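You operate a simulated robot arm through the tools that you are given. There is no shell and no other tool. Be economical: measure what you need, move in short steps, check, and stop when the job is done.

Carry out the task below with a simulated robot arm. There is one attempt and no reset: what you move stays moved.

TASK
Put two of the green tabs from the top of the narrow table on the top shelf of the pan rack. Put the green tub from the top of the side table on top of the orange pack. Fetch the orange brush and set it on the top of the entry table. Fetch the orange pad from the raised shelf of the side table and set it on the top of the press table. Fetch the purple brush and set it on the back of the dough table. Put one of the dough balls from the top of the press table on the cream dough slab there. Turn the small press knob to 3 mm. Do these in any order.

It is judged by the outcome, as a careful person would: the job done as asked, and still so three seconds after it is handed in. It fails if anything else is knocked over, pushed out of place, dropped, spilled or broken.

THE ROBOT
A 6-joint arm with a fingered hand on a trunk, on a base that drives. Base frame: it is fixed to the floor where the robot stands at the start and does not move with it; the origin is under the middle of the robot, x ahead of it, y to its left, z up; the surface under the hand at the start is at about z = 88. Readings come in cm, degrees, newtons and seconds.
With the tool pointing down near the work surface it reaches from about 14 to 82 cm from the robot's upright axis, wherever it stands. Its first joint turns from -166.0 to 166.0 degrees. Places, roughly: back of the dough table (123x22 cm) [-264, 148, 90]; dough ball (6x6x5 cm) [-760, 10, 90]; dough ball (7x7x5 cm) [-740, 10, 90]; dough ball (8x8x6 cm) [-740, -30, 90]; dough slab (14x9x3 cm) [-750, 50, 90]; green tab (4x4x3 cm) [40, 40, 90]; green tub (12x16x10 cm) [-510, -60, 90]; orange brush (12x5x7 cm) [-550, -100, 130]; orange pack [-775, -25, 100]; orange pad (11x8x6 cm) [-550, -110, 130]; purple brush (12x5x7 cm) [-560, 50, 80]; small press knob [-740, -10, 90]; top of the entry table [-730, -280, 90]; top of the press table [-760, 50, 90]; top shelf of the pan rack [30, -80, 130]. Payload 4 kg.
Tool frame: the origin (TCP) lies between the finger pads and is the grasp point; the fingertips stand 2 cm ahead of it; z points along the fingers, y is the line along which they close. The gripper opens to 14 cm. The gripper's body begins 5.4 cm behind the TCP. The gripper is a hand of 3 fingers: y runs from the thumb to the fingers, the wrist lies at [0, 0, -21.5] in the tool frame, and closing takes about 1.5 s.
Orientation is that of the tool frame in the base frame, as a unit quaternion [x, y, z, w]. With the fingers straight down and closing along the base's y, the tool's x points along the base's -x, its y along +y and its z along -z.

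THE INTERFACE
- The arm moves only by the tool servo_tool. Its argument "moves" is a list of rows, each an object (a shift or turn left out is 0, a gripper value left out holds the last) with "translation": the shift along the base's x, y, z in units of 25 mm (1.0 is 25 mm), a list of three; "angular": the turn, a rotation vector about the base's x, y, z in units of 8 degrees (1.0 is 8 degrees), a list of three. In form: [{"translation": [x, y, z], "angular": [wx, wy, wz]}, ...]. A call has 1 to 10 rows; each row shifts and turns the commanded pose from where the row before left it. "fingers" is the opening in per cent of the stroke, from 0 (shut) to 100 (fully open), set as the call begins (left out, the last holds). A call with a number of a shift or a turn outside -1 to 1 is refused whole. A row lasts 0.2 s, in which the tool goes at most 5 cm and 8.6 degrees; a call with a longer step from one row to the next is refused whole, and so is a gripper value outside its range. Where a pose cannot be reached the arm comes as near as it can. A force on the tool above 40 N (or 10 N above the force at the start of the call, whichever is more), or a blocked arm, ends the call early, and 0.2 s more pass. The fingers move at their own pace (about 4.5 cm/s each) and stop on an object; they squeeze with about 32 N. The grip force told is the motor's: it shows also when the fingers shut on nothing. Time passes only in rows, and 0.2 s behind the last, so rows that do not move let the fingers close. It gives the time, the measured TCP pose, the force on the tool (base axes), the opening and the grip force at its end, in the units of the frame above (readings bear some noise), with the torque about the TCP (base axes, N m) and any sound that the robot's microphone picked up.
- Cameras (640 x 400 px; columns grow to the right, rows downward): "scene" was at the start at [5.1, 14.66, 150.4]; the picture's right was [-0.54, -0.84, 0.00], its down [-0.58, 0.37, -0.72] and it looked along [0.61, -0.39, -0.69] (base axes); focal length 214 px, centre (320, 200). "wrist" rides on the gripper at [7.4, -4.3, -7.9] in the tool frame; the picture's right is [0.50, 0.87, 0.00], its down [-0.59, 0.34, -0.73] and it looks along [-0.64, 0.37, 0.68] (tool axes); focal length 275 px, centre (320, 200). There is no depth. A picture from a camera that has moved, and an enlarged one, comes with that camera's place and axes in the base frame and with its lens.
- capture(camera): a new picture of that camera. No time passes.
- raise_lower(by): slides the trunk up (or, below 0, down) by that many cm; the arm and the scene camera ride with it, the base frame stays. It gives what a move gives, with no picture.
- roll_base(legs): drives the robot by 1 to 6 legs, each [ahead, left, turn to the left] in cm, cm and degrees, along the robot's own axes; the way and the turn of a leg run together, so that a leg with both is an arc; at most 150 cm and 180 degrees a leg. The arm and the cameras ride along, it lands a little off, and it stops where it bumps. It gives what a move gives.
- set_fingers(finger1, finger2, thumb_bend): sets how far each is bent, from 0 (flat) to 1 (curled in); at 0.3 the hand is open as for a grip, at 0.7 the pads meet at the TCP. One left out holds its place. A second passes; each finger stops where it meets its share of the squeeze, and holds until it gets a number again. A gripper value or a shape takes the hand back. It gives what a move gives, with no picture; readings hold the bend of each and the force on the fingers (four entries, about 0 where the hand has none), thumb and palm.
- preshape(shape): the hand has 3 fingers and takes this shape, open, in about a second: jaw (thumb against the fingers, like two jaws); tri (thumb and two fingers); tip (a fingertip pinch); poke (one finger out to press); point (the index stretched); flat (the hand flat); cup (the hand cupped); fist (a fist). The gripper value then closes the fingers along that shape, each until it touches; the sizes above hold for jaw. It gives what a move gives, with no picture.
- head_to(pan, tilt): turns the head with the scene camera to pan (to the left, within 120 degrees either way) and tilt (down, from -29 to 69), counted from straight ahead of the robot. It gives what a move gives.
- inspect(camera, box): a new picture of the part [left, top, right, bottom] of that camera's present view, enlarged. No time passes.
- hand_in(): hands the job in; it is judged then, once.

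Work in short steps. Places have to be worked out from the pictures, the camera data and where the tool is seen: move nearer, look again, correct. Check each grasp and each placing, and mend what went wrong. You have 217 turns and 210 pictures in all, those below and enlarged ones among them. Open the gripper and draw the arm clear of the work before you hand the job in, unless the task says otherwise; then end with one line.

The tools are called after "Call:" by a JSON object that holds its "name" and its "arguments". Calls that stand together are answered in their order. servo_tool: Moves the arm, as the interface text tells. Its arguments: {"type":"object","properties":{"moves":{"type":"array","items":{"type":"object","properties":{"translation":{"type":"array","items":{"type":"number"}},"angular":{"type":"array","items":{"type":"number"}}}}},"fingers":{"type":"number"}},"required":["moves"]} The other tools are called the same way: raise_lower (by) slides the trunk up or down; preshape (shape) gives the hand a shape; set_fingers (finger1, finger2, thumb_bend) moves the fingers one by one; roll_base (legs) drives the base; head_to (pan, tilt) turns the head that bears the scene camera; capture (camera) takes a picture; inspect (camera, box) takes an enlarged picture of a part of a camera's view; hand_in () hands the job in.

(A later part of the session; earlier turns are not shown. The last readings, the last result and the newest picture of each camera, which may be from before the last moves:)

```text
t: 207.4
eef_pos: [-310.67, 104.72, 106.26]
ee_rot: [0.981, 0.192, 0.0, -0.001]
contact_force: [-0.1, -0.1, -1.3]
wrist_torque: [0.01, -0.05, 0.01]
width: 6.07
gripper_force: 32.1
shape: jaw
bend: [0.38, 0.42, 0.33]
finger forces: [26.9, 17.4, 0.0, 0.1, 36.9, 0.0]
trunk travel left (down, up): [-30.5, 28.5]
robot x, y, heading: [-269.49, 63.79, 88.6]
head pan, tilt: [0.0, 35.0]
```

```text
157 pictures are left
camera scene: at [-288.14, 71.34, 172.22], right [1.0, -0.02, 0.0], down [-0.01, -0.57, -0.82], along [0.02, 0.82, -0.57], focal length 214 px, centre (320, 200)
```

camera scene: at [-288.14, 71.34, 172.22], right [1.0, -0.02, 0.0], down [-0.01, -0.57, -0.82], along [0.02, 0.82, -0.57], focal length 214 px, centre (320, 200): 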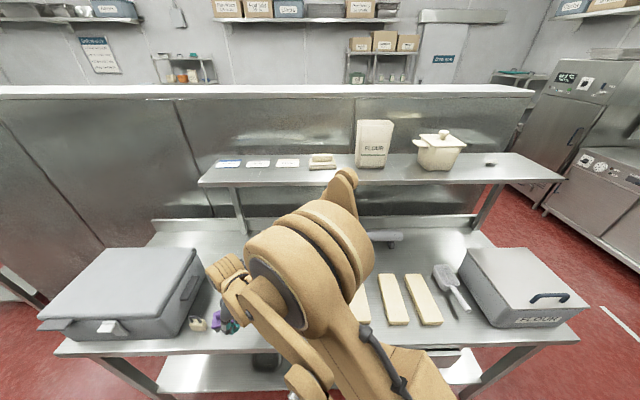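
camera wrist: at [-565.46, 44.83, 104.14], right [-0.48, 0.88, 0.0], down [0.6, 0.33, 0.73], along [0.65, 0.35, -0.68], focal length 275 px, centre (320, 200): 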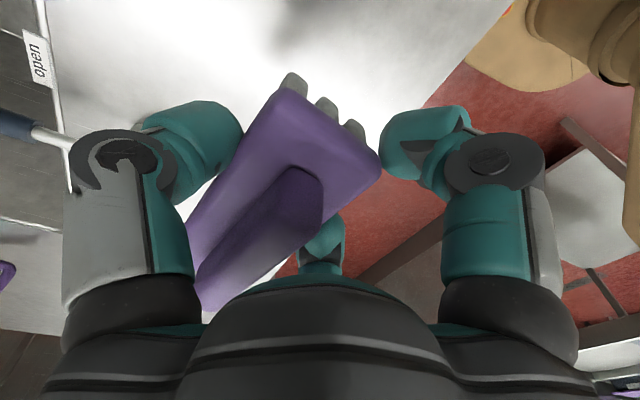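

Shelf front edge triangulates to y≈138, z≈132.6, so the back strip is under it with ~44 cm clearance. First lift, move the arm to x≈-272 above the low dough strips, then roll forward a little.

Call:
{"name": "raise_lower", "arguments": {"by": 10}}

Call:
{"name": "servo_tool", "arguments": {"moves": [{"translation": [1, -0.1, 0], "angular": [0, 0, -0.4]}, {"translation": [1, -0.1, 0], "angular": [0, 0, -0.4]}, {"translation": [1, -0.1, 0], "angular": [0, 0, -0.4]}, {"translation": [1, -0.1, 0], "angular": [0, 0, -0.4]}, {"translation": [1, -0.1, 0], "angular": [0, 0, -0.4]}, {"translation": [1, -0.1, 0], "angular": [0, 0, -0.4]}, {"translation": [1, -0.1, 0], "angular": [0, 0, -0.4]}, {"translation": [1, -0.1, 0], "angular": [0, 0, -0.4]}]}}

Call:
{"name": "servo_tool", "arguments": {"moves": [{"translation": [1, -0.1, 0]}, {"translation": [1, -0.1, 0]}, {"translation": [1, -0.1, 0]}, {"translation": [1, -0.1, 0]}, {"translation": [1, -0.1, 0]}, {"translation": [1, -0.1, 0]}, {"translation": [1, -0.1, 0]}]}}

Call:
{"name": "capture", "arguments": {"camera": "wrist"}}

Call:
{"name": "capture", "arguments": {"camera": "scene"}}

```text
t: 208.7
eef_pos: [-310.53, 104.82, 116.24]
ee_rot: [0.981, 0.192, 0.0, -0.001]
contact_force: [-0.4, 0.1, -1.3]
wrist_torque: [0.0, -0.05, 0.01]
width: 6.06
gripper_force: 32.1
shape: jaw
bend: [0.38, 0.42, 0.33]
finger forces: [26.8, 17.4, 0.0, 0.0, 37.0, 0.0]
trunk travel left (down, up): [-40.5, 18.5]
robot x, y, heading: [-269.23, 63.96, 88.8]
head pan, tilt: [0.0, 35.0]
```

```text
t: 210.5
eef_pos: [-290.28, 102.84, 116.28]
ee_rot: [1.0, -0.031, -0.002, -0.001]
contact_force: [0.9, 0.2, -0.8]
wrist_torque: [0.0, -0.01, 0.01]
width: 6.04
gripper_force: 31.6
shape: jaw
bend: [0.38, 0.43, 0.33]
finger forces: [26.6, 17.7, 0.1, 0.0, 37.0, 0.0]
trunk travel left (down, up): [-40.5, 18.5]
robot x, y, heading: [-269.04, 63.74, 88.6]
head pan, tilt: [0.0, 35.0]
```

```text
t: 212.1
eef_pos: [-273.19, 101.93, 118.15]
ee_rot: [1.0, -0.03, 0.0, 0.0]
contact_force: [-0.1, -0.6, -1.0]
wrist_torque: [-0.01, 0.01, 0.0]
width: 6.02
gripper_force: 32.2
shape: jaw
bend: [0.38, 0.43, 0.33]
finger forces: [26.7, 17.6, 0.0, 0.1, 36.9, 0.1]
out of reach, approached as far as the arm can: row 3, 4, 5, 7
trunk travel left (down, up): [-40.5, 18.5]
robot x, y, heading: [-269.41, 63.67, 88.6]
head pan, tilt: [0.0, 35.0]
```

```text
156 pictures are left
camera wrist: at [-265.43, 105.77, 126.13], right [0.45, -0.89, 0.0], down [-0.61, -0.3, 0.73], along [-0.66, -0.33, -0.68], focal length 275 px, centre (320, 200)
```

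wrist: 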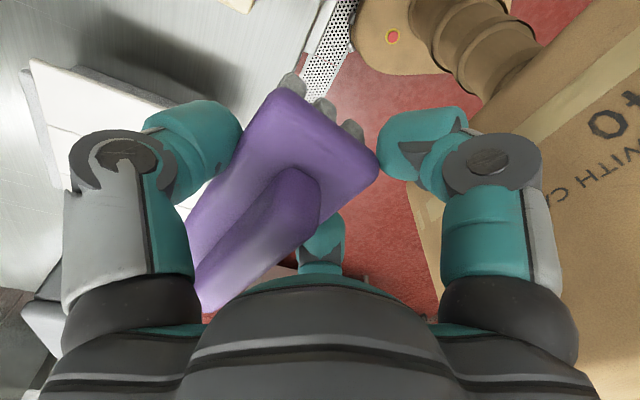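

```text
155 pictures are left
camera scene: at [-288.01, 71.32, 182.23], right [1.0, -0.02, 0.0], down [-0.01, -0.57, -0.82], along [0.02, 0.82, -0.57], focal length 214 px, centre (320, 200)
```

scene: 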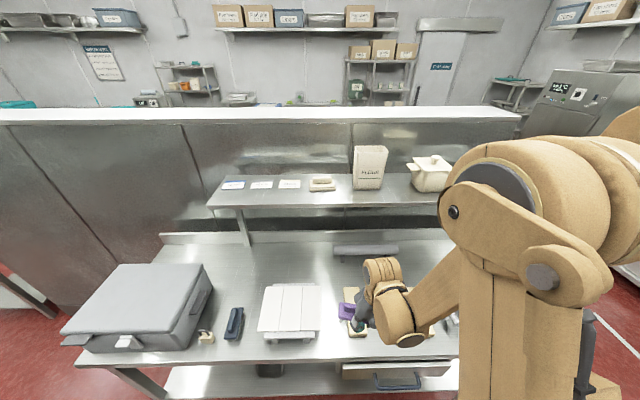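

Roll forward ~9 cm to gain reach, then check.

Call:
{"name": "roll_base", "arguments": {"legs": [[9, 0, 0]]}}

Call:
{"name": "servo_tool", "arguments": {"moves": [{"translation": [-0.8, 0, -0.4], "angular": [0, 0, -0.5]}, {"translation": [-0.8, 0, -0.4], "angular": [0, 0, -0.5]}, {"translation": [-0.8, 0, -0.4], "angular": [0, 0, -0.2]}, {"translation": [-0.8, 0, -0.4]}]}}

Call:
{"name": "capture", "arguments": {"camera": "scene"}}

```text
t: 213.2
eef_pos: [-273.07, 111.01, 118.09]
ee_rot: [1.0, -0.03, 0.0, 0.001]
contact_force: [-0.2, -0.1, -1.2]
wrist_torque: [-0.07, -0.06, -0.02]
width: 6.03
gripper_force: 32.0
shape: jaw
bend: [0.38, 0.43, 0.33]
finger forces: [26.6, 17.6, 0.0, 0.1, 36.9, 0.1]
trunk travel left (down, up): [-40.5, 18.5]
robot x, y, heading: [-269.08, 72.97, 88.7]
head pan, tilt: [0.0, 35.0]
```

```text
t: 214.2
eef_pos: [-281.46, 112.08, 116.4]
ee_rot: [0.993, -0.114, 0.001, 0.0]
contact_force: [0.3, 0.2, -0.4]
wrist_torque: [-0.02, -0.03, -0.05]
width: 6.03
gripper_force: 31.4
shape: jaw
bend: [0.38, 0.43, 0.33]
finger forces: [26.7, 17.4, 0.0, 0.0, 36.8, 0.0]
out of reach, approached as far as the arm can: row 1, 2, 3, 4
trunk travel left (down, up): [-40.5, 18.5]
robot x, y, heading: [-269.37, 72.53, 88.6]
head pan, tilt: [0.0, 35.0]
```

```text
154 pictures are left
camera scene: at [-288.04, 80.29, 182.2], right [1.0, -0.02, 0.0], down [-0.01, -0.57, -0.82], along [0.02, 0.82, -0.57], focal length 214 px, centre (320, 200)
```

scene: 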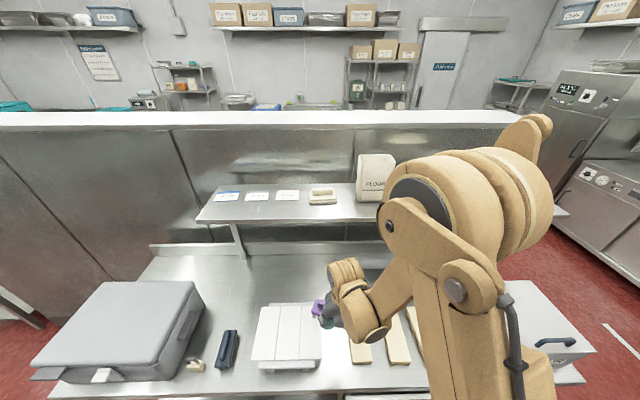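

Lower trunk so the TCP travels at ~100, below the shelf with margin.

Call:
{"name": "raise_lower", "arguments": {"by": -15}}

Call:
{"name": "servo_tool", "arguments": {"moves": [{"translation": [0, 1, 0]}, {"translation": [0, 1, 0]}, {"translation": [0, 1, 0]}, {"translation": [0, 1, 0]}]}}

Call:
{"name": "capture", "arguments": {"camera": "scene"}}

```text
t: 216.0
eef_pos: [-281.29, 111.94, 101.52]
ee_rot: [0.994, -0.114, 0.0, 0.0]
contact_force: [3.8, -3.9, 10.9]
wrist_torque: [0.59, 0.53, -0.06]
width: 6.14
gripper_force: 31.9
shape: jaw
bend: [0.39, 0.43, 0.33]
finger forces: [23.9, 28.2, 0.0, 0.0, 41.6, 0.1]
trunk travel left (down, up): [-25.5, 33.5]
robot x, y, heading: [-268.91, 72.7, 88.7]
head pan, tilt: [0.0, 35.0]
```

```text
t: 217.0
eef_pos: [-281.4, 122.23, 101.46]
ee_rot: [0.993, -0.114, 0.0, -0.001]
contact_force: [1.8, -1.9, 5.6]
wrist_torque: [0.23, 0.34, 0.06]
width: 6.12
gripper_force: 31.2
shape: jaw
bend: [0.4, 0.43, 0.33]
finger forces: [23.4, 24.8, 0.1, 0.0, 39.6, 0.0]
trunk travel left (down, up): [-25.5, 33.5]
robot x, y, heading: [-269.07, 72.5, 88.7]
head pan, tilt: [0.0, 35.0]
```

```text
153 pictures are left
camera scene: at [-287.89, 80.18, 167.22], right [1.0, -0.02, 0.0], down [-0.01, -0.57, -0.82], along [0.02, 0.82, -0.57], focal length 214 px, centre (320, 200)
```

scene: 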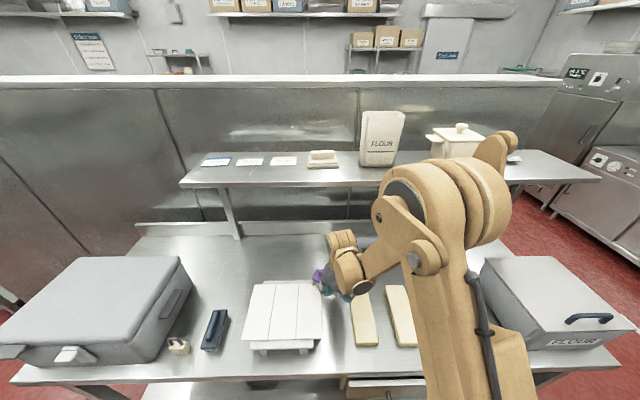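

Contact felt (brush touching the white box edge). Lift 3 cm right away and shift +x.

Call:
{"name": "servo_tool", "arguments": {"moves": [{"translation": [0, 0, 0.8]}, {"translation": [0.4, 0, 0.4]}, {"translation": [0.6, 0, 0]}]}}

Call:
{"name": "capture", "arguments": {"camera": "scene"}}

Call:
{"name": "capture", "arguments": {"camera": "wrist"}}

```text
t: 217.8
eef_pos: [-278.76, 122.01, 104.33]
ee_rot: [0.994, -0.114, 0.0, 0.001]
contact_force: [-0.4, -0.6, -0.9]
wrist_torque: [-0.06, -0.05, 0.0]
width: 6.1
gripper_force: 31.8
shape: jaw
bend: [0.4, 0.43, 0.33]
finger forces: [25.7, 17.1, 0.0, 0.1, 36.8, 0.0]
trunk travel left (down, up): [-25.5, 33.5]
robot x, y, heading: [-269.22, 73.28, 88.9]
head pan, tilt: [0.0, 35.0]
```

```text
152 pictures are left
camera scene: at [-287.89, 80.23, 167.22], right [1.0, -0.02, 0.0], down [-0.01, -0.57, -0.82], along [0.02, 0.82, -0.57], focal length 214 px, centre (320, 200)
```

scene: 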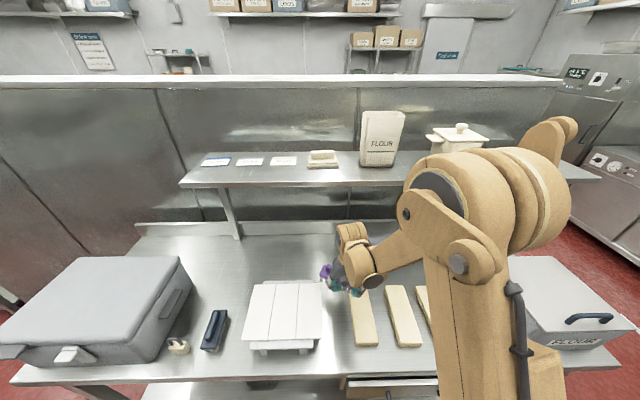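

```text
151 pictures are left
camera wrist: at [-270.48, 124.42, 112.32], right [0.29, -0.96, 0.0], down [-0.65, -0.2, 0.73], along [-0.7, -0.21, -0.68], focal length 275 px, centre (320, 200)
```

wrist: 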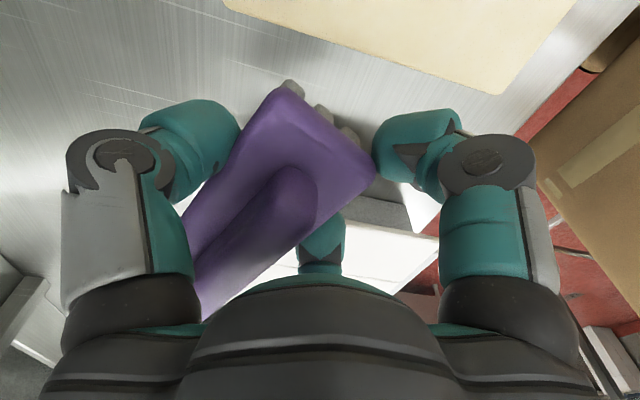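

No visible displacement of the box. Shift slightly more +x, lower to 101, then go in under the shelf.

Call:
{"name": "servo_tool", "arguments": {"moves": [{"translation": [0.8, 0, -0.4]}, {"translation": [0.2, 0.5, -0.8]}, {"translation": [0, 0.9, 0]}, {"translation": [0, 0.9, 0]}, {"translation": [0, 0.9, 0]}]}}

Call:
{"name": "capture", "arguments": {"camera": "scene"}}

Call:
{"name": "capture", "arguments": {"camera": "wrist"}}

```text
t: 219.0
eef_pos: [-276.4, 130.05, 101.49]
ee_rot: [0.994, -0.114, 0.0, 0.0]
contact_force: [0.1, 0.1, -0.1]
wrist_torque: [-0.03, -0.03, 0.03]
width: 6.08
gripper_force: 32.3
shape: jaw
bend: [0.4, 0.43, 0.33]
finger forces: [25.1, 17.1, 0.0, 0.0, 36.6, 0.1]
trunk travel left (down, up): [-25.5, 33.5]
robot x, y, heading: [-269.33, 72.72, 88.9]
head pan, tilt: [0.0, 35.0]
```

```text
150 pictures are left
camera scene: at [-287.92, 80.31, 167.21], right [1.0, -0.02, 0.0], down [-0.01, -0.57, -0.82], along [0.02, 0.82, -0.57], focal length 214 px, centre (320, 200)
```

scene: 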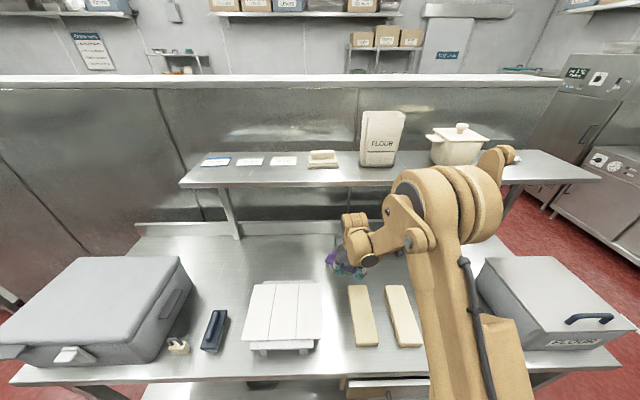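

```text
149 pictures are left
camera wrist: at [-268.14, 132.5, 109.38], right [0.29, -0.96, 0.0], down [-0.65, -0.2, 0.73], along [-0.7, -0.21, -0.68], focal length 275 px, centre (320, 200)
```

wrist: 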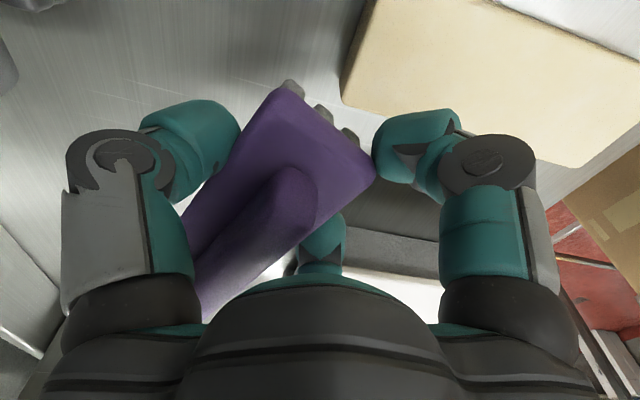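

Lower to ~98 and continue to y≈143.5, shifting to x≈-287 once past the box.

Call:
{"name": "servo_tool", "arguments": {"moves": [{"translation": [0, 0.4, -0.7]}, {"translation": [0, 0.8, -0.7]}, {"translation": [0, 0.9, 0]}, {"translation": [-0.4, 0.9, 0]}, {"translation": [-0.8, 0.9, 0]}, {"translation": [-0.8, 0.9, 0]}, {"translation": [-0.8, 0.4, 0]}, {"translation": [-0.8, 0, 0]}]}}

Call:
{"name": "capture", "arguments": {"camera": "scene"}}

Call:
{"name": "capture", "arguments": {"camera": "wrist"}}

```text
t: 220.8
eef_pos: [-285.33, 143.0, 97.89]
ee_rot: [0.994, -0.114, 0.0, 0.0]
contact_force: [0.3, 0.5, -1.6]
wrist_torque: [-0.08, -0.02, -0.02]
width: 5.47
gripper_force: 32.3
shape: jaw
bend: [0.44, 0.41, 0.36]
finger forces: [15.2, 21.1, 0.1, 0.1, 27.7, 0.0]
trunk travel left (down, up): [-25.5, 33.5]
robot x, y, heading: [-269.18, 72.94, 88.9]
head pan, tilt: [0.0, 35.0]
```

```text
148 pictures are left
camera scene: at [-287.99, 80.25, 167.21], right [1.0, -0.02, 0.0], down [-0.01, -0.57, -0.82], along [0.02, 0.82, -0.57], focal length 214 px, centre (320, 200)
```

scene: 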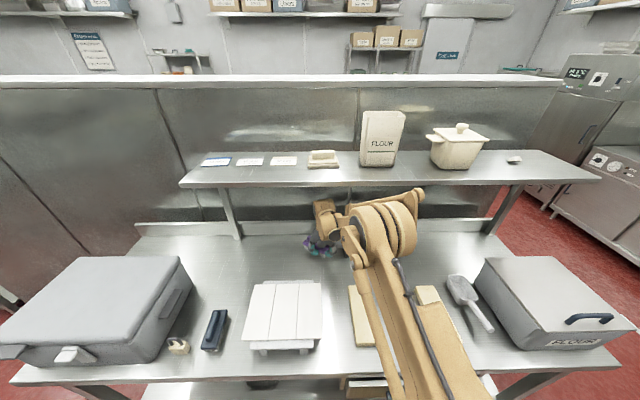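

```text
147 pictures are left
camera wrist: at [-277.14, 145.42, 105.78], right [0.29, -0.96, 0.0], down [-0.65, -0.2, 0.73], along [-0.7, -0.21, -0.68], focal length 275 px, centre (320, 200)
```

wrist: 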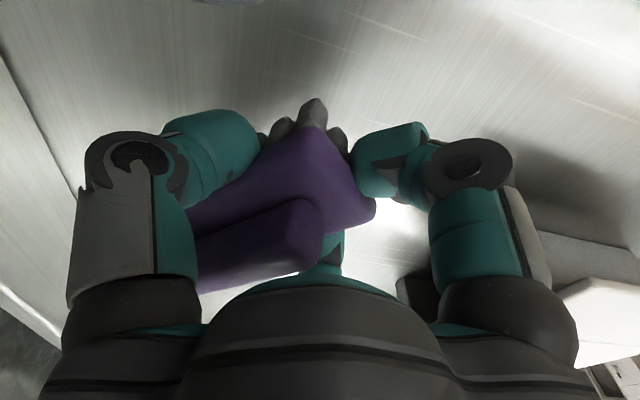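

The brush tilted a bit in the grip. Lower gently until contact, and release.

Call:
{"name": "servo_tool", "arguments": {"moves": [{"translation": [0, 0, -0.5]}, {"translation": [0, 0, -0.25]}, {"translation": [0, 0, -0.2]}, {"translation": [0, 0, -0.2]}, {}]}}

Call:
{"name": "capture", "arguments": {"camera": "wrist"}}

```text
t: 222.0
eef_pos: [-285.31, 143.02, 95.04]
ee_rot: [0.994, -0.113, 0.001, 0.0]
contact_force: [0.1, 0.9, -1.4]
wrist_torque: [-0.01, -0.04, -0.01]
width: 5.48
gripper_force: 32.0
shape: jaw
bend: [0.44, 0.41, 0.36]
finger forces: [15.3, 21.1, 0.0, 0.1, 27.8, 0.0]
trunk travel left (down, up): [-25.5, 33.5]
robot x, y, heading: [-269.36, 73.01, 88.9]
head pan, tilt: [0.0, 35.0]
```

```text
146 pictures are left
camera wrist: at [-277.04, 145.42, 102.94], right [0.29, -0.96, 0.0], down [-0.65, -0.2, 0.73], along [-0.7, -0.21, -0.68], focal length 275 px, centre (320, 200)
```

wrist: 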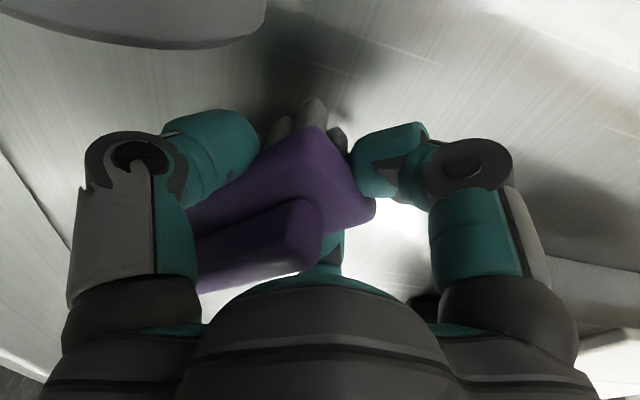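

Still no contact; keep lowering in small steps.

Call:
{"name": "servo_tool", "arguments": {"moves": [{"translation": [0, 0, -0.2]}, {"translation": [0, 0, -0.2]}, {"translation": [0, 0, -0.2]}, {}]}}

Call:
{"name": "servo_tool", "arguments": {"moves": [{"translation": [0, 0, -0.15]}, {"translation": [0, 0, -0.15]}, {}]}}

Call:
{"name": "capture", "arguments": {"camera": "wrist"}}

```text
t: 223.0
eef_pos: [-285.28, 142.97, 93.55]
ee_rot: [0.993, -0.115, 0.0, 0.0]
contact_force: [1.2, -1.4, 4.2]
wrist_torque: [0.38, 0.24, -0.08]
width: 5.44
gripper_force: 31.8
shape: jaw
bend: [0.44, 0.41, 0.36]
finger forces: [12.7, 26.5, 0.0, 0.1, 31.8, 0.0]
trunk travel left (down, up): [-25.5, 33.5]
robot x, y, heading: [-269.46, 73.07, 88.9]
head pan, tilt: [0.0, 35.0]
```

```text
t: 223.6
eef_pos: [-285.24, 142.93, 93.36]
ee_rot: [0.993, -0.115, -0.001, -0.002]
contact_force: [1.4, -2.1, 26.6]
wrist_torque: [0.54, 0.27, 0.18]
width: 5.68
gripper_force: 31.9
shape: jaw
bend: [0.44, 0.41, 0.35]
finger forces: [15.9, 30.5, 0.0, 0.0, 35.2, 0.0]
trunk travel left (down, up): [-25.5, 33.5]
robot x, y, heading: [-269.2, 72.57, 89.0]
head pan, tilt: [0.0, 35.0]
stopped in row 2: the force on the tool passed its limit at 41 N (the readings are from after the stop); the commanded pose is now the measured one
```

```text
145 pictures are left
camera wrist: at [-277.07, 145.27, 101.18], right [0.29, -0.96, 0.0], down [-0.65, -0.2, 0.73], along [-0.7, -0.21, -0.68], focal length 275 px, centre (320, 200)
```

wrist: 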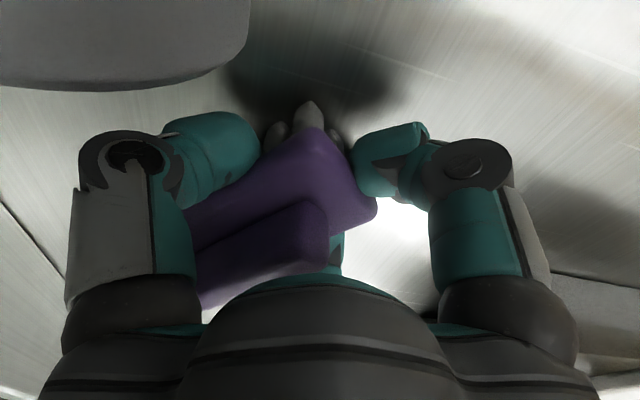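

Contact. Release with limited opening (rolling pin is near), then lift.

Call:
{"name": "servo_tool", "arguments": {"moves": [{"translation": [0, 0, 0.04]}, {}, {}, {}, {}], "fingers": 54}}

Call:
{"name": "capture", "arguments": {"camera": "wrist"}}

```text
t: 224.8
eef_pos: [-285.28, 143.18, 93.01]
ee_rot: [0.993, -0.114, 0.001, 0.0]
contact_force: [0.0, 0.9, -1.4]
wrist_torque: [0.02, 0.01, -0.01]
width: 7.52
gripper_force: 0.1
shape: jaw
bend: [0.33, 0.33, 0.31]
finger forces: [0.0, 0.1, 0.1, 0.0, 0.0, 0.0]
trunk travel left (down, up): [-25.5, 33.5]
robot x, y, heading: [-269.23, 72.72, 88.8]
head pan, tilt: [0.0, 35.0]
```

```text
144 pictures are left
camera wrist: at [-277.18, 145.54, 100.91], right [0.29, -0.96, 0.0], down [-0.65, -0.2, 0.73], along [-0.7, -0.21, -0.68], focal length 275 px, centre (320, 200)
```

wrist: 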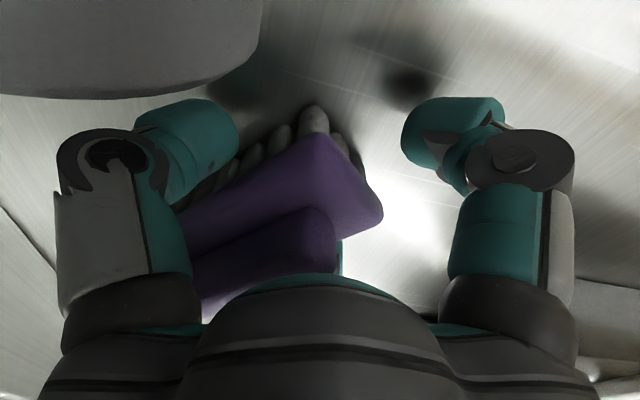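

Lift straight up a few cm and look.

Call:
{"name": "servo_tool", "arguments": {"moves": [{"translation": [0, 0, 0.5]}, {"translation": [0, 0, 0.8]}, {"translation": [0, 0, 0.8]}, {"translation": [0, 0, 0.6]}]}}

Call:
{"name": "capture", "arguments": {"camera": "wrist"}}

```text
t: 225.8
eef_pos: [-285.36, 143.08, 99.89]
ee_rot: [0.994, -0.114, 0.0, -0.001]
contact_force: [-0.1, -0.1, 0.0]
wrist_torque: [0.0, -0.01, 0.04]
width: 7.52
gripper_force: 0.1
shape: jaw
bend: [0.33, 0.33, 0.31]
finger forces: [0.0, 0.0, 0.0, 0.0, 0.0, 0.0]
trunk travel left (down, up): [-25.5, 33.5]
robot x, y, heading: [-269.11, 73.3, 88.7]
head pan, tilt: [0.0, 35.0]
```

```text
143 pictures are left
camera wrist: at [-277.04, 145.47, 107.76], right [0.29, -0.96, 0.0], down [-0.65, -0.2, 0.73], along [-0.7, -0.21, -0.68], focal length 275 px, centre (320, 200)
```

wrist: 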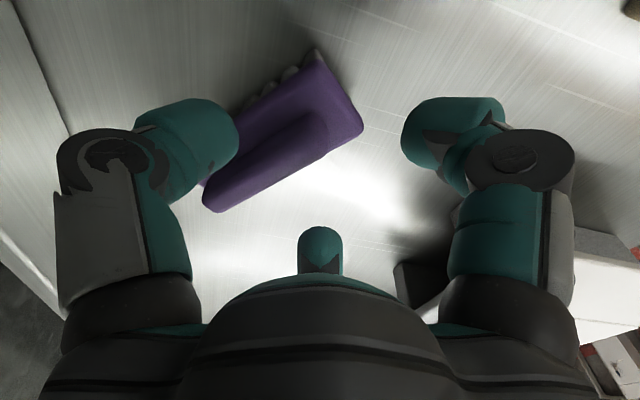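

Brush stands on the table back. Move +x clear of the box and retract, then verify.

Call:
{"name": "servo_tool", "arguments": {"moves": [{"translation": [0.8, -0.3, 0]}, {"translation": [0.8, -0.5, 0]}, {"translation": [0.8, -0.5, 0]}, {"translation": [0.8, -0.5, 0]}, {"translation": [0.2, -1, 0]}, {"translation": [0, -1, 0]}, {"translation": [0, -1, 0.3]}, {"translation": [0, -1, 0.5]}, {"translation": [0, -1, 0.5]}, {"translation": [0, -1, 0.5]}]}}

Call:
{"name": "roll_base", "arguments": {"legs": [[-15, 0, 0]]}}

Call:
{"name": "capture", "arguments": {"camera": "scene"}}

```text
t: 228.0
eef_pos: [-276.91, 123.38, 104.72]
ee_rot: [0.993, -0.115, 0.0, -0.001]
contact_force: [-0.5, 1.0, 0.0]
wrist_torque: [0.03, -0.01, -0.01]
width: 7.5
gripper_force: 0.1
shape: jaw
bend: [0.33, 0.33, 0.31]
finger forces: [0.0, 0.1, 0.1, 0.0, 0.1, 0.0]
trunk travel left (down, up): [-25.5, 33.5]
robot x, y, heading: [-269.17, 73.0, 88.6]
head pan, tilt: [0.0, 35.0]
```

```text
t: 229.3
eef_pos: [-277.27, 108.11, 104.72]
ee_rot: [0.993, -0.114, 0.0, -0.002]
contact_force: [1.0, -0.7, 0.4]
wrist_torque: [0.05, 0.02, 0.02]
width: 7.52
gripper_force: 0.1
shape: jaw
bend: [0.33, 0.33, 0.31]
finger forces: [0.2, 0.0, 0.0, 0.0, 0.0, 0.0]
trunk travel left (down, up): [-25.5, 33.5]
robot x, y, heading: [-269.7, 57.97, 89.1]
head pan, tilt: [0.0, 35.0]
```

```text
142 pictures are left
camera scene: at [-288.25, 64.83, 167.22], right [1.0, -0.02, 0.0], down [-0.01, -0.57, -0.82], along [0.02, 0.82, -0.57], focal length 214 px, centre (320, 200)
```

scene: 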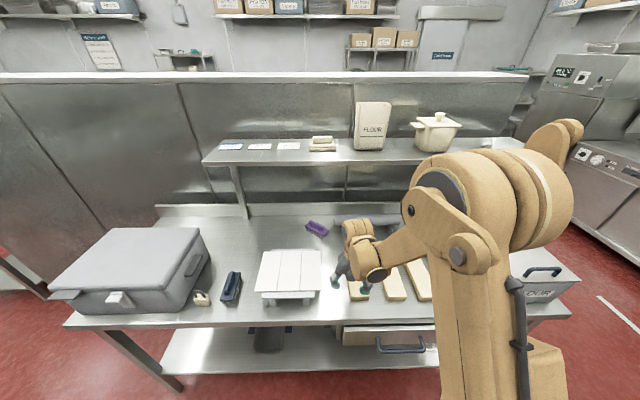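

Purple brush is in place (≈(-288,148)). Next: head for the side table via the gap between the sheeter and the island.

Call:
{"name": "raise_lower", "arguments": {"by": 28}}

Call:
{"name": "roll_base", "arguments": {"legs": [[0, 0, 91], [140, 0, 0], [0, 0, 90]]}}

Call:
{"name": "head_to", "arguments": {"pan": 0, "tilt": 40}}

Call:
{"name": "capture", "arguments": {"camera": "scene"}}

```text
t: 232.2
eef_pos: [-277.18, 108.28, 132.49]
ee_rot: [0.993, -0.114, 0.0, 0.0]
contact_force: [0.1, -0.2, -0.5]
wrist_torque: [0.02, 0.02, 0.01]
width: 7.52
gripper_force: 0.1
shape: jaw
bend: [0.33, 0.33, 0.31]
finger forces: [0.1, 0.0, 0.0, 0.0, 0.0, 0.1]
trunk travel left (down, up): [-53.5, 5.5]
robot x, y, heading: [-269.58, 57.44, 88.9]
head pan, tilt: [0.0, 35.0]
```

```text
t: 246.7
eef_pos: [-398.0, 9.32, 132.5]
ee_rot: [0.113, 0.994, -0.001, 0.0]
contact_force: [0.6, 0.0, -0.7]
wrist_torque: [-0.01, -0.03, 0.0]
width: 7.52
gripper_force: 0.0
shape: jaw
bend: [0.33, 0.33, 0.31]
finger forces: [0.0, 0.1, 0.0, 0.0, 0.0, 0.0]
trunk travel left (down, up): [-53.5, 5.5]
robot x, y, heading: [-405.72, 60.01, -90.8]
head pan, tilt: [0.0, 35.0]
```

```text
t: 247.4
eef_pos: [-397.93, 9.25, 132.65]
ee_rot: [0.112, 0.994, -0.001, 0.0]
contact_force: [0.2, -0.3, 0.8]
wrist_torque: [-0.02, -0.06, -0.01]
width: 7.54
gripper_force: 0.0
shape: jaw
bend: [0.33, 0.33, 0.31]
finger forces: [0.1, 0.1, 0.0, 0.1, 0.0, 0.0]
trunk travel left (down, up): [-53.5, 5.5]
robot x, y, heading: [-405.65, 60.12, -90.9]
head pan, tilt: [0.0, 40.0]
```

```text
141 pictures are left
camera scene: at [-386.78, 53.04, 194.46], right [-1.0, 0.02, 0.0], down [0.01, 0.64, -0.77], along [-0.01, -0.77, -0.64], focal length 214 px, centre (320, 200)
```

scene: 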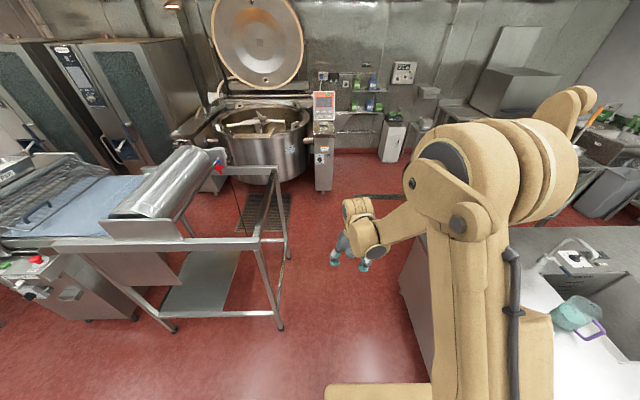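

Gap is ~100 cm wide. Drive south 140 and turn right to face the side table.

Call:
{"name": "roll_base", "arguments": {"legs": [[140, 0, 0], [0, 0, -90]]}}

Call:
{"name": "head_to", "arguments": {"pan": 10, "tilt": 35}}

Call:
{"name": "capture", "arguments": {"camera": "scene"}}

```text
t: 257.9
eef_pos: [-459.68, -88.88, 132.72]
ee_rot: [0.767, 0.642, -0.001, -0.001]
contact_force: [-0.1, -0.5, -0.3]
wrist_torque: [-0.03, 0.01, 0.0]
width: 7.52
gripper_force: 0.1
shape: jaw
bend: [0.33, 0.33, 0.31]
finger forces: [0.0, 0.1, 0.0, 0.0, 0.1, 0.0]
trunk travel left (down, up): [-53.5, 5.5]
robot x, y, heading: [-409.43, -78.31, -178.0]
head pan, tilt: [0.0, 40.0]
```

```text
t: 258.7
eef_pos: [-459.57, -88.97, 132.6]
ee_rot: [0.767, 0.641, 0.0, 0.0]
contact_force: [-0.2, 0.3, -0.5]
wrist_torque: [-0.02, -0.02, -0.01]
width: 7.53
gripper_force: 0.0
shape: jaw
bend: [0.33, 0.33, 0.31]
finger forces: [0.0, 0.0, 0.0, 0.0, 0.1, 0.0]
trunk travel left (down, up): [-53.5, 5.5]
robot x, y, heading: [-409.48, -78.65, -178.4]
head pan, tilt: [10.0, 35.0]
```

```text
140 pictures are left
camera scene: at [-415.55, -99.29, 195.21], right [-0.2, 0.98, 0.0], down [0.56, 0.12, -0.82], along [-0.8, -0.17, -0.57], focal length 214 px, centre (320, 200)
```

scene: 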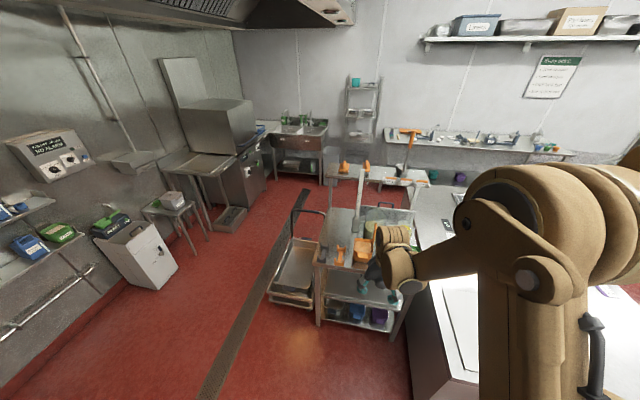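

Side table ahead: front edge x≈-498. Zoom in on it.

Call:
{"name": "inspect", "arguments": {"camera": "scene", "box": [260, 110, 460, 340]}}

```text
1.74 times, centred on (360, 225) of scene
camera zoom: at [-415.55, -99.29, 195.21], right [-0.2, 0.98, 0.0], down [0.56, 0.12, -0.82], along [-0.8, -0.17, -0.57], focal length 373 px, centre (250, 156)
```

zoom: 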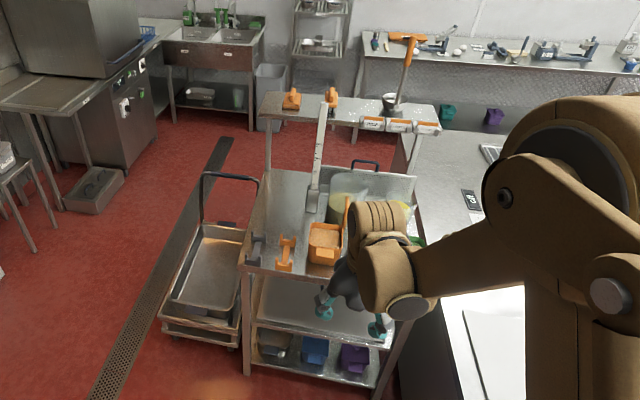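

I'll take the green tub first (from this side). Roll ahead and look with the wrist camera and scene.

Call:
{"name": "roll_base", "arguments": {"legs": [[32, 0, -1.5]]}}

Call:
{"name": "head_to", "arguments": {"pan": -10, "tilt": 55}}

Call:
{"name": "capture", "arguments": {"camera": "scene"}}

Call:
{"name": "capture", "arguments": {"camera": "wrist"}}

```text
t: 260.8
eef_pos: [-491.41, -87.8, 132.43]
ee_rot: [0.777, 0.63, 0.0, 0.0]
contact_force: [-0.8, -0.1, 0.5]
wrist_torque: [-0.02, 0.0, 0.01]
width: 7.52
gripper_force: 0.1
shape: jaw
bend: [0.33, 0.33, 0.31]
finger forces: [0.0, 0.0, 0.1, 0.1, 0.0, 0.0]
trunk travel left (down, up): [-53.5, 5.5]
robot x, y, heading: [-441.21, -79.19, 179.9]
head pan, tilt: [10.0, 35.0]
```

```text
t: 261.6
eef_pos: [-491.31, -87.63, 132.63]
ee_rot: [0.777, 0.63, 0.0, 0.0]
contact_force: [0.5, 0.0, 0.6]
wrist_torque: [-0.02, 0.0, 0.01]
width: 7.54
gripper_force: 0.1
shape: jaw
bend: [0.33, 0.33, 0.31]
finger forces: [0.0, 0.0, 0.1, 0.0, 0.1, 0.1]
trunk travel left (down, up): [-53.5, 5.5]
robot x, y, heading: [-441.03, -79.4, 180.1]
head pan, tilt: [-10.0, 55.0]
```

```text
138 pictures are left
camera scene: at [-445.93, -96.76, 192.4], right [0.18, 0.98, 0.0], down [0.81, -0.14, -0.57], along [-0.57, 0.1, -0.82], focal length 214 px, centre (320, 200)
```

scene: 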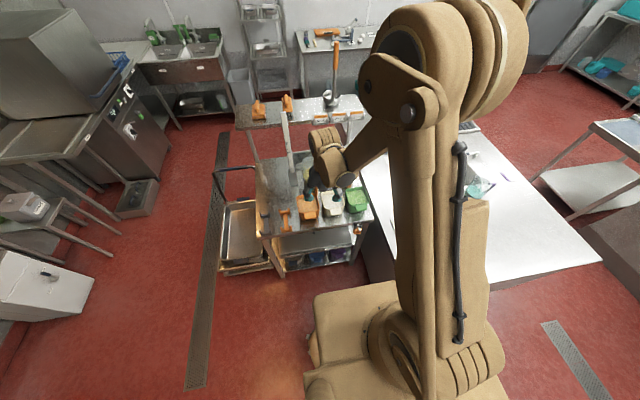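

```text
137 pictures are left
camera wrist: at [-493.87, -79.66, 140.49], right [0.95, 0.31, 0.0], down [0.21, -0.65, 0.73], along [0.23, -0.7, -0.68], focal length 275 px, centre (320, 200)
```

wrist: 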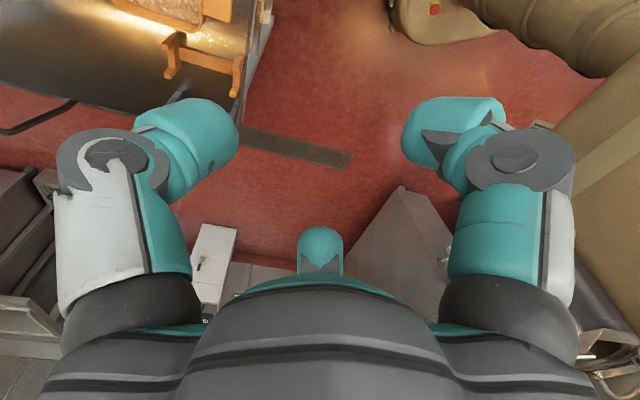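

Call:
{"name": "inspect", "arguments": {"camera": "scene", "box": [220, 80, 400, 280]}}

```text
2.00 times, centred on (310, 180) of scene
camera zoom: at [-445.93, -96.76, 192.4], right [0.18, 0.98, 0.0], down [0.81, -0.14, -0.57], along [-0.57, 0.1, -0.82], focal length 429 px, centre (340, 240)
```

zoom: 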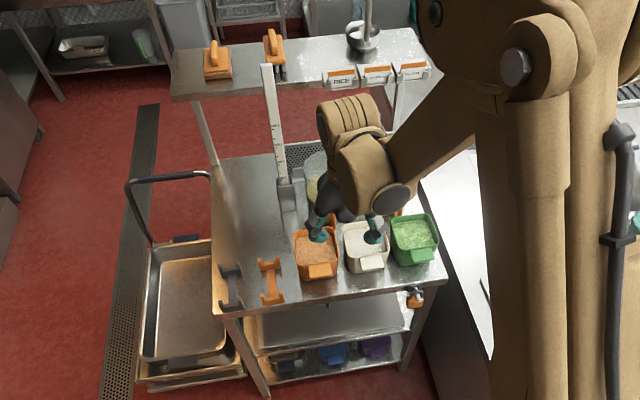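

Green tub (full, open) is at about (-509,-66), white tub right next to it. The hand is really a 120° tri-finger; with the thumb on the free +y side the fingers land on the x faces. Rotate to yaw 180 over the tub, high.

Call:
{"name": "servo_tool", "arguments": {"moves": [{"translation": [-0.5, 0.8, 0], "angular": [0, 0, -0.975]}, {"translation": [-0.5, 0.8, 0], "angular": [0, 0, -0.975]}, {"translation": [-0.5, 0.8, 0], "angular": [0, 0, -0.975]}, {"translation": [-0.5, 0.8, 0], "angular": [0, 0, -0.975]}, {"translation": [-0.5, 0.8, 0], "angular": [0, 0, -0.975]}, {"translation": [-0.5, 0.8, 0], "angular": [0, 0, -0.975]}, {"translation": [-0.5, 0.8, 0], "angular": [0, 0, -0.975]}, {"translation": [-0.5, 0.8, 0], "angular": [0, 0, -0.975]}, {"translation": [-0.5, 0.8, 0], "angular": [0, 0, -0.975]}, {"translation": [-0.5, 0.8, 0], "angular": [0, 0, -0.975]}], "fingers": 100}}

Call:
{"name": "capture", "arguments": {"camera": "wrist"}}

Call:
{"name": "inspect", "arguments": {"camera": "scene", "box": [220, 80, 420, 280]}}

```text
t: 263.8
eef_pos: [-504.1, -67.61, 132.39]
ee_rot: [1.0, -0.002, 0.001, 0.0]
contact_force: [0.0, 0.4, 0.1]
wrist_torque: [-0.05, -0.01, 0.01]
width: 13.98
gripper_force: 0.1
shape: jaw
bend: [0.3, 0.3, 0.3]
finger forces: [0.0, 0.1, 0.1, 0.0, 0.0, 0.0]
trunk travel left (down, up): [-53.5, 5.5]
robot x, y, heading: [-440.92, -79.29, 180.0]
head pan, tilt: [-10.0, 55.0]
```

```text
135 pictures are left
camera wrist: at [-496.61, -63.47, 140.41], right [0.5, -0.87, 0.0], down [-0.59, -0.34, 0.73], along [-0.64, -0.36, -0.68], focal length 275 px, centre (320, 200)
```

wrist: 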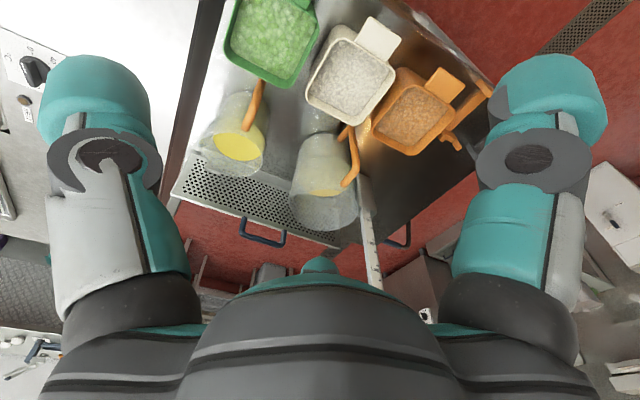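

```text
2.00 times, centred on (320, 180) of scene
camera zoom: at [-446.08, -96.63, 192.4], right [0.18, 0.98, 0.0], down [0.81, -0.14, -0.57], along [-0.56, 0.1, -0.82], focal length 429 px, centre (320, 240)
```

zoom: 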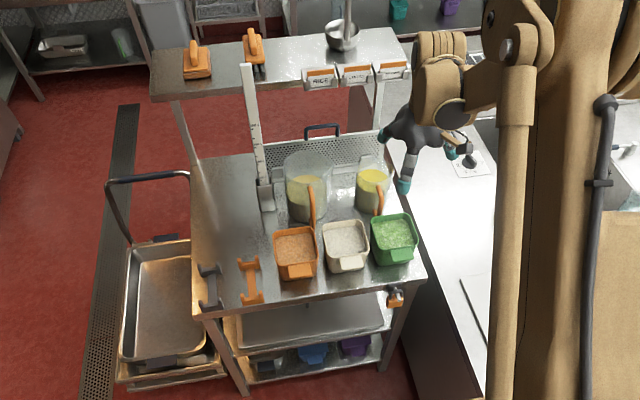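

The pitcher's orange handle touches near the tub's back face, so alignment must be precise. Move above the tub centre (-511.5,-64.3) at z≈118 and look.

Call:
{"name": "servo_tool", "arguments": {"moves": [{"translation": [-1, 0.5, -0.9]}, {"translation": [-1, 0.5, -0.9]}, {"translation": [-1, 0.3, -1]}, {"translation": [0, 0, -1]}, {"translation": [0, 0, -1]}, {"translation": [0, 0, -1]}]}}

Call:
{"name": "capture", "arguments": {"camera": "wrist"}}

Call:
{"name": "inspect", "arguments": {"camera": "scene", "box": [300, 130, 400, 230]}}

```text
t: 265.2
eef_pos: [-511.51, -64.38, 117.84]
ee_rot: [1.0, 0.0, -0.001, 0.0]
contact_force: [0.3, -0.4, 0.3]
wrist_torque: [0.03, 0.02, -0.01]
width: 14.0
gripper_force: 0.1
shape: jaw
bend: [0.3, 0.3, 0.3]
finger forces: [0.0, 0.0, 0.0, 0.0, 0.0, 0.0]
trunk travel left (down, up): [-53.5, 5.5]
robot x, y, heading: [-441.12, -78.93, 179.9]
head pan, tilt: [-10.0, 55.0]
```

```text
133 pictures are left
camera wrist: at [-504.05, -60.21, 125.68], right [0.5, -0.87, 0.0], down [-0.59, -0.34, 0.73], along [-0.64, -0.37, -0.68], focal length 275 px, centre (320, 200)
```

wrist: 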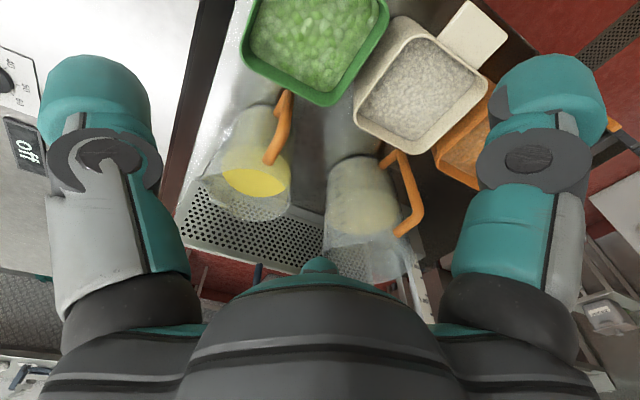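

```text
4.00 times, centred on (350, 180) of scene
camera zoom: at [-446.12, -96.7, 192.39], right [0.18, 0.98, 0.0], down [0.81, -0.14, -0.57], along [-0.56, 0.1, -0.82], focal length 858 px, centre (200, 280)
```

zoom: 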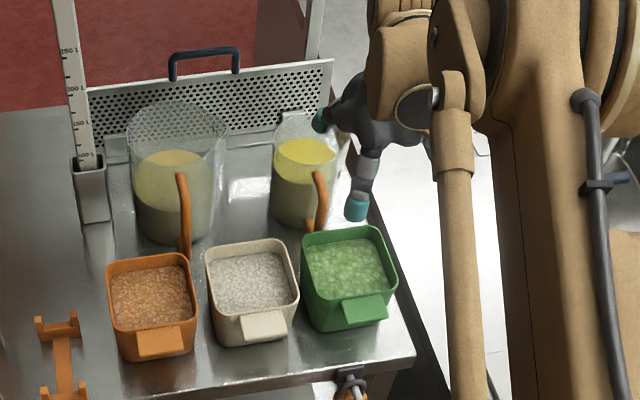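

Clearances around the tub's handle are tight for the current hand layout. Check how other hand shapes arrange the digits.

Call:
{"name": "preshape", "arguments": {"shape": "tri"}}

Call:
{"name": "capture", "arguments": {"camera": "wrist"}}

Call:
{"name": "preshape", "arguments": {"shape": "tip"}}

Call:
{"name": "capture", "arguments": {"camera": "wrist"}}

```text
t: 266.1
eef_pos: [-511.52, -64.38, 117.88]
ee_rot: [1.0, 0.0, -0.001, -0.001]
contact_force: [1.0, 0.5, -1.2]
wrist_torque: [0.01, 0.01, -0.01]
width: 13.98
gripper_force: 0.0
shape: tri
bend: [0.3, 0.3, 0.3]
finger forces: [0.1, 0.0, 0.0, 0.0, 0.0, 0.0]
trunk travel left (down, up): [-53.5, 5.5]
robot x, y, heading: [-441.0, -79.24, 179.7]
head pan, tilt: [-10.0, 55.0]
```

```text
131 pictures are left
camera wrist: at [-503.99, -60.23, 125.76], right [0.5, -0.87, 0.0], down [-0.59, -0.34, 0.73], along [-0.64, -0.37, -0.68], focal length 275 px, centre (320, 200)
```

wrist: 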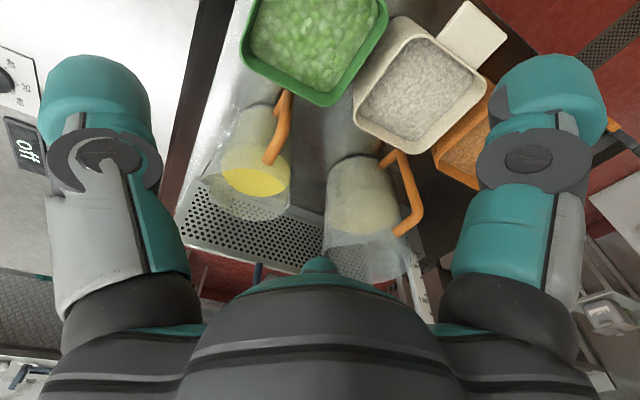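

```text
t: 267.0
eef_pos: [-511.42, -64.41, 117.93]
ee_rot: [1.0, 0.0, 0.0, -0.001]
contact_force: [-0.8, 0.4, 0.3]
wrist_torque: [0.0, 0.0, -0.04]
width: 13.96
gripper_force: 0.0
shape: tip
bend: [0.3, 0.3, 0.3]
finger forces: [0.1, 0.0, 0.1, 0.0, 0.1, 0.1]
trunk travel left (down, up): [-53.5, 5.5]
robot x, y, heading: [-441.16, -78.73, 179.7]
head pan, tilt: [-10.0, 55.0]
```

```text
130 pictures are left
camera wrist: at [-503.97, -60.24, 125.76], right [0.5, -0.87, 0.0], down [-0.59, -0.34, 0.73], along [-0.64, -0.37, -0.68], focal length 275 px, centre (320, 200)
```

wrist: 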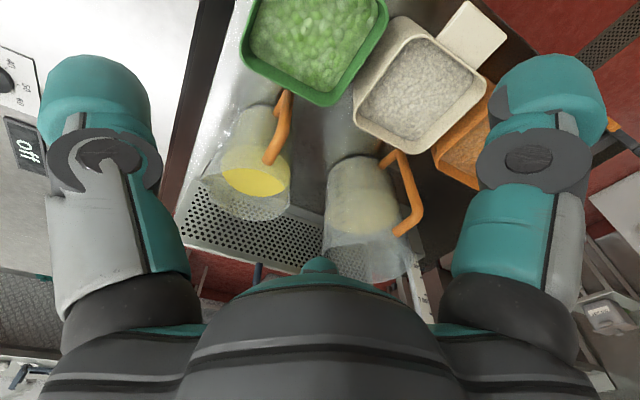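

All shapes share the same 120° layout. I'll grip the two −y corners plus the +y face: TCP at (-512,-64.8), hand at 88% opening; descend to z≈104 and check.

Call:
{"name": "preshape", "arguments": {"shape": "jaw"}}

Call:
{"name": "servo_tool", "arguments": {"moves": [{"translation": [-0.2, -0.18, 0]}, {"translation": [0, 0, -1]}, {"translation": [0, 0, -1]}, {"translation": [0, 0, -1]}, {"translation": [0, 0, -1]}, {"translation": [0, 0, -1]}], "fingers": 88}}

Call:
{"name": "capture", "arguments": {"camera": "wrist"}}

Call:
{"name": "inspect", "arguments": {"camera": "scene", "box": [300, 130, 400, 230]}}

```text
t: 267.9
eef_pos: [-511.53, -64.6, 117.87]
ee_rot: [1.0, 0.0, 0.0, -0.001]
contact_force: [0.1, -0.2, -0.2]
wrist_torque: [0.02, 0.0, 0.04]
width: 13.97
gripper_force: 0.0
shape: jaw
bend: [0.3, 0.3, 0.3]
finger forces: [0.0, 0.0, 0.0, 0.1, 0.1, 0.0]
trunk travel left (down, up): [-53.5, 5.5]
robot x, y, heading: [-441.07, -79.1, 179.8]
head pan, tilt: [-10.0, 55.0]
```

```text
t: 269.3
eef_pos: [-509.0, -65.78, 109.11]
ee_rot: [1.0, 0.0, 0.0, 0.0]
contact_force: [0.0, -0.2, -0.1]
wrist_torque: [0.02, 0.03, 0.04]
width: 12.32
gripper_force: 0.1
shape: jaw
bend: [0.24, 0.24, 0.23]
finger forces: [0.0, 0.0, 0.1, 0.0, 0.0, 0.1]
out of reach, approached as far as the arm can: row 4, 5, 6
trunk travel left (down, up): [-53.5, 5.5]
robot x, y, heading: [-441.29, -78.72, 180.0]
head pan, tilt: [-10.0, 55.0]
```

```text
129 pictures are left
camera wrist: at [-501.5, -61.55, 117.04], right [0.5, -0.87, 0.0], down [-0.59, -0.34, 0.73], along [-0.64, -0.37, -0.68], focal length 275 px, centre (320, 200)
```

wrist: 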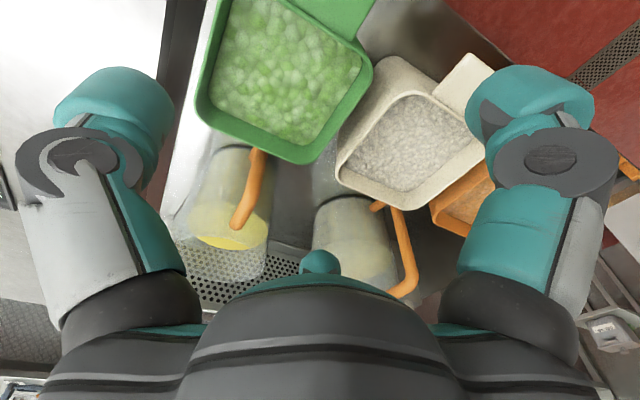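

```text
4.00 times, centred on (350, 180) of scene
camera zoom: at [-446.01, -96.73, 192.39], right [0.18, 0.98, 0.0], down [0.81, -0.14, -0.57], along [-0.56, 0.1, -0.82], focal length 858 px, centre (200, 280)
```

zoom: 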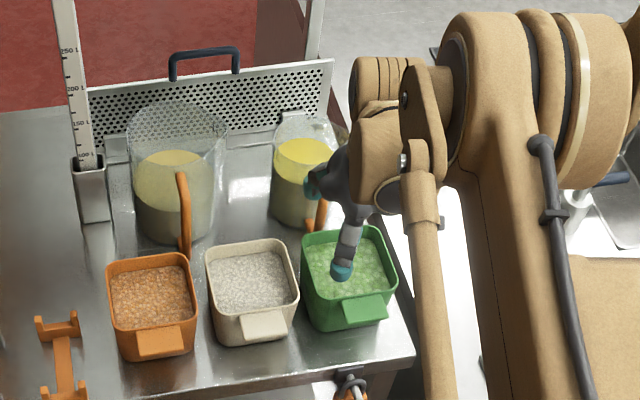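

Trunk is too high for reach. Lift tool, re-centre, lower the trunk instead.

Call:
{"name": "servo_tool", "arguments": {"moves": [{"translation": [0, 0, 1]}, {"translation": [0, 0, 1]}, {"translation": [0, 0, 1]}, {"translation": [0, 0, 1]}, {"translation": [0, 0, 1]}, {"translation": [0, 0, 1]}, {}]}}

Call:
{"name": "raise_lower", "arguments": {"by": -15}}

Call:
{"name": "capture", "arguments": {"camera": "wrist"}}

```text
t: 270.9
eef_pos: [-509.0, -65.52, 124.29]
ee_rot: [1.0, 0.0, 0.0, -0.001]
contact_force: [0.2, 0.4, 0.4]
wrist_torque: [-0.01, -0.01, -0.02]
width: 12.34
gripper_force: 0.0
shape: jaw
bend: [0.24, 0.24, 0.23]
finger forces: [0.1, 0.0, 0.0, 0.0, 0.0, 0.0]
trunk travel left (down, up): [-53.5, 5.5]
robot x, y, heading: [-441.06, -78.84, 179.9]
head pan, tilt: [-10.0, 55.0]
```

```text
t: 272.6
eef_pos: [-509.04, -65.47, 109.25]
ee_rot: [1.0, 0.0, 0.001, -0.001]
contact_force: [-0.1, -0.1, 0.4]
wrist_torque: [0.01, -0.02, 0.01]
width: 12.33
gripper_force: 0.1
shape: jaw
bend: [0.24, 0.24, 0.23]
finger forces: [0.0, 0.1, 0.0, 0.0, 0.0, 0.0]
trunk travel left (down, up): [-38.5, 20.5]
robot x, y, heading: [-440.45, -79.08, 179.9]
head pan, tilt: [-10.0, 55.0]
```

```text
127 pictures are left
camera wrist: at [-501.53, -61.26, 117.13], right [0.5, -0.87, 0.0], down [-0.59, -0.34, 0.73], along [-0.64, -0.37, -0.68], focal length 275 px, centre (320, 200)
```

wrist: 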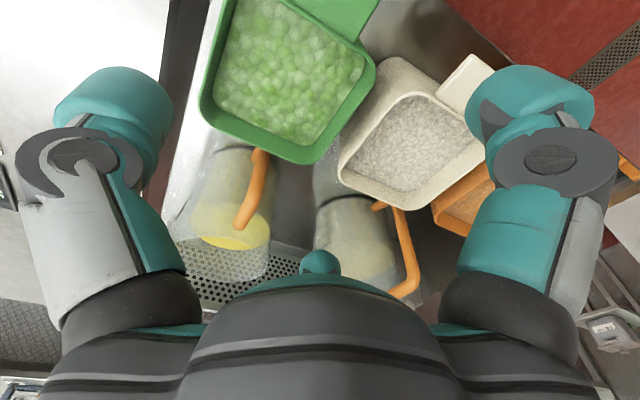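

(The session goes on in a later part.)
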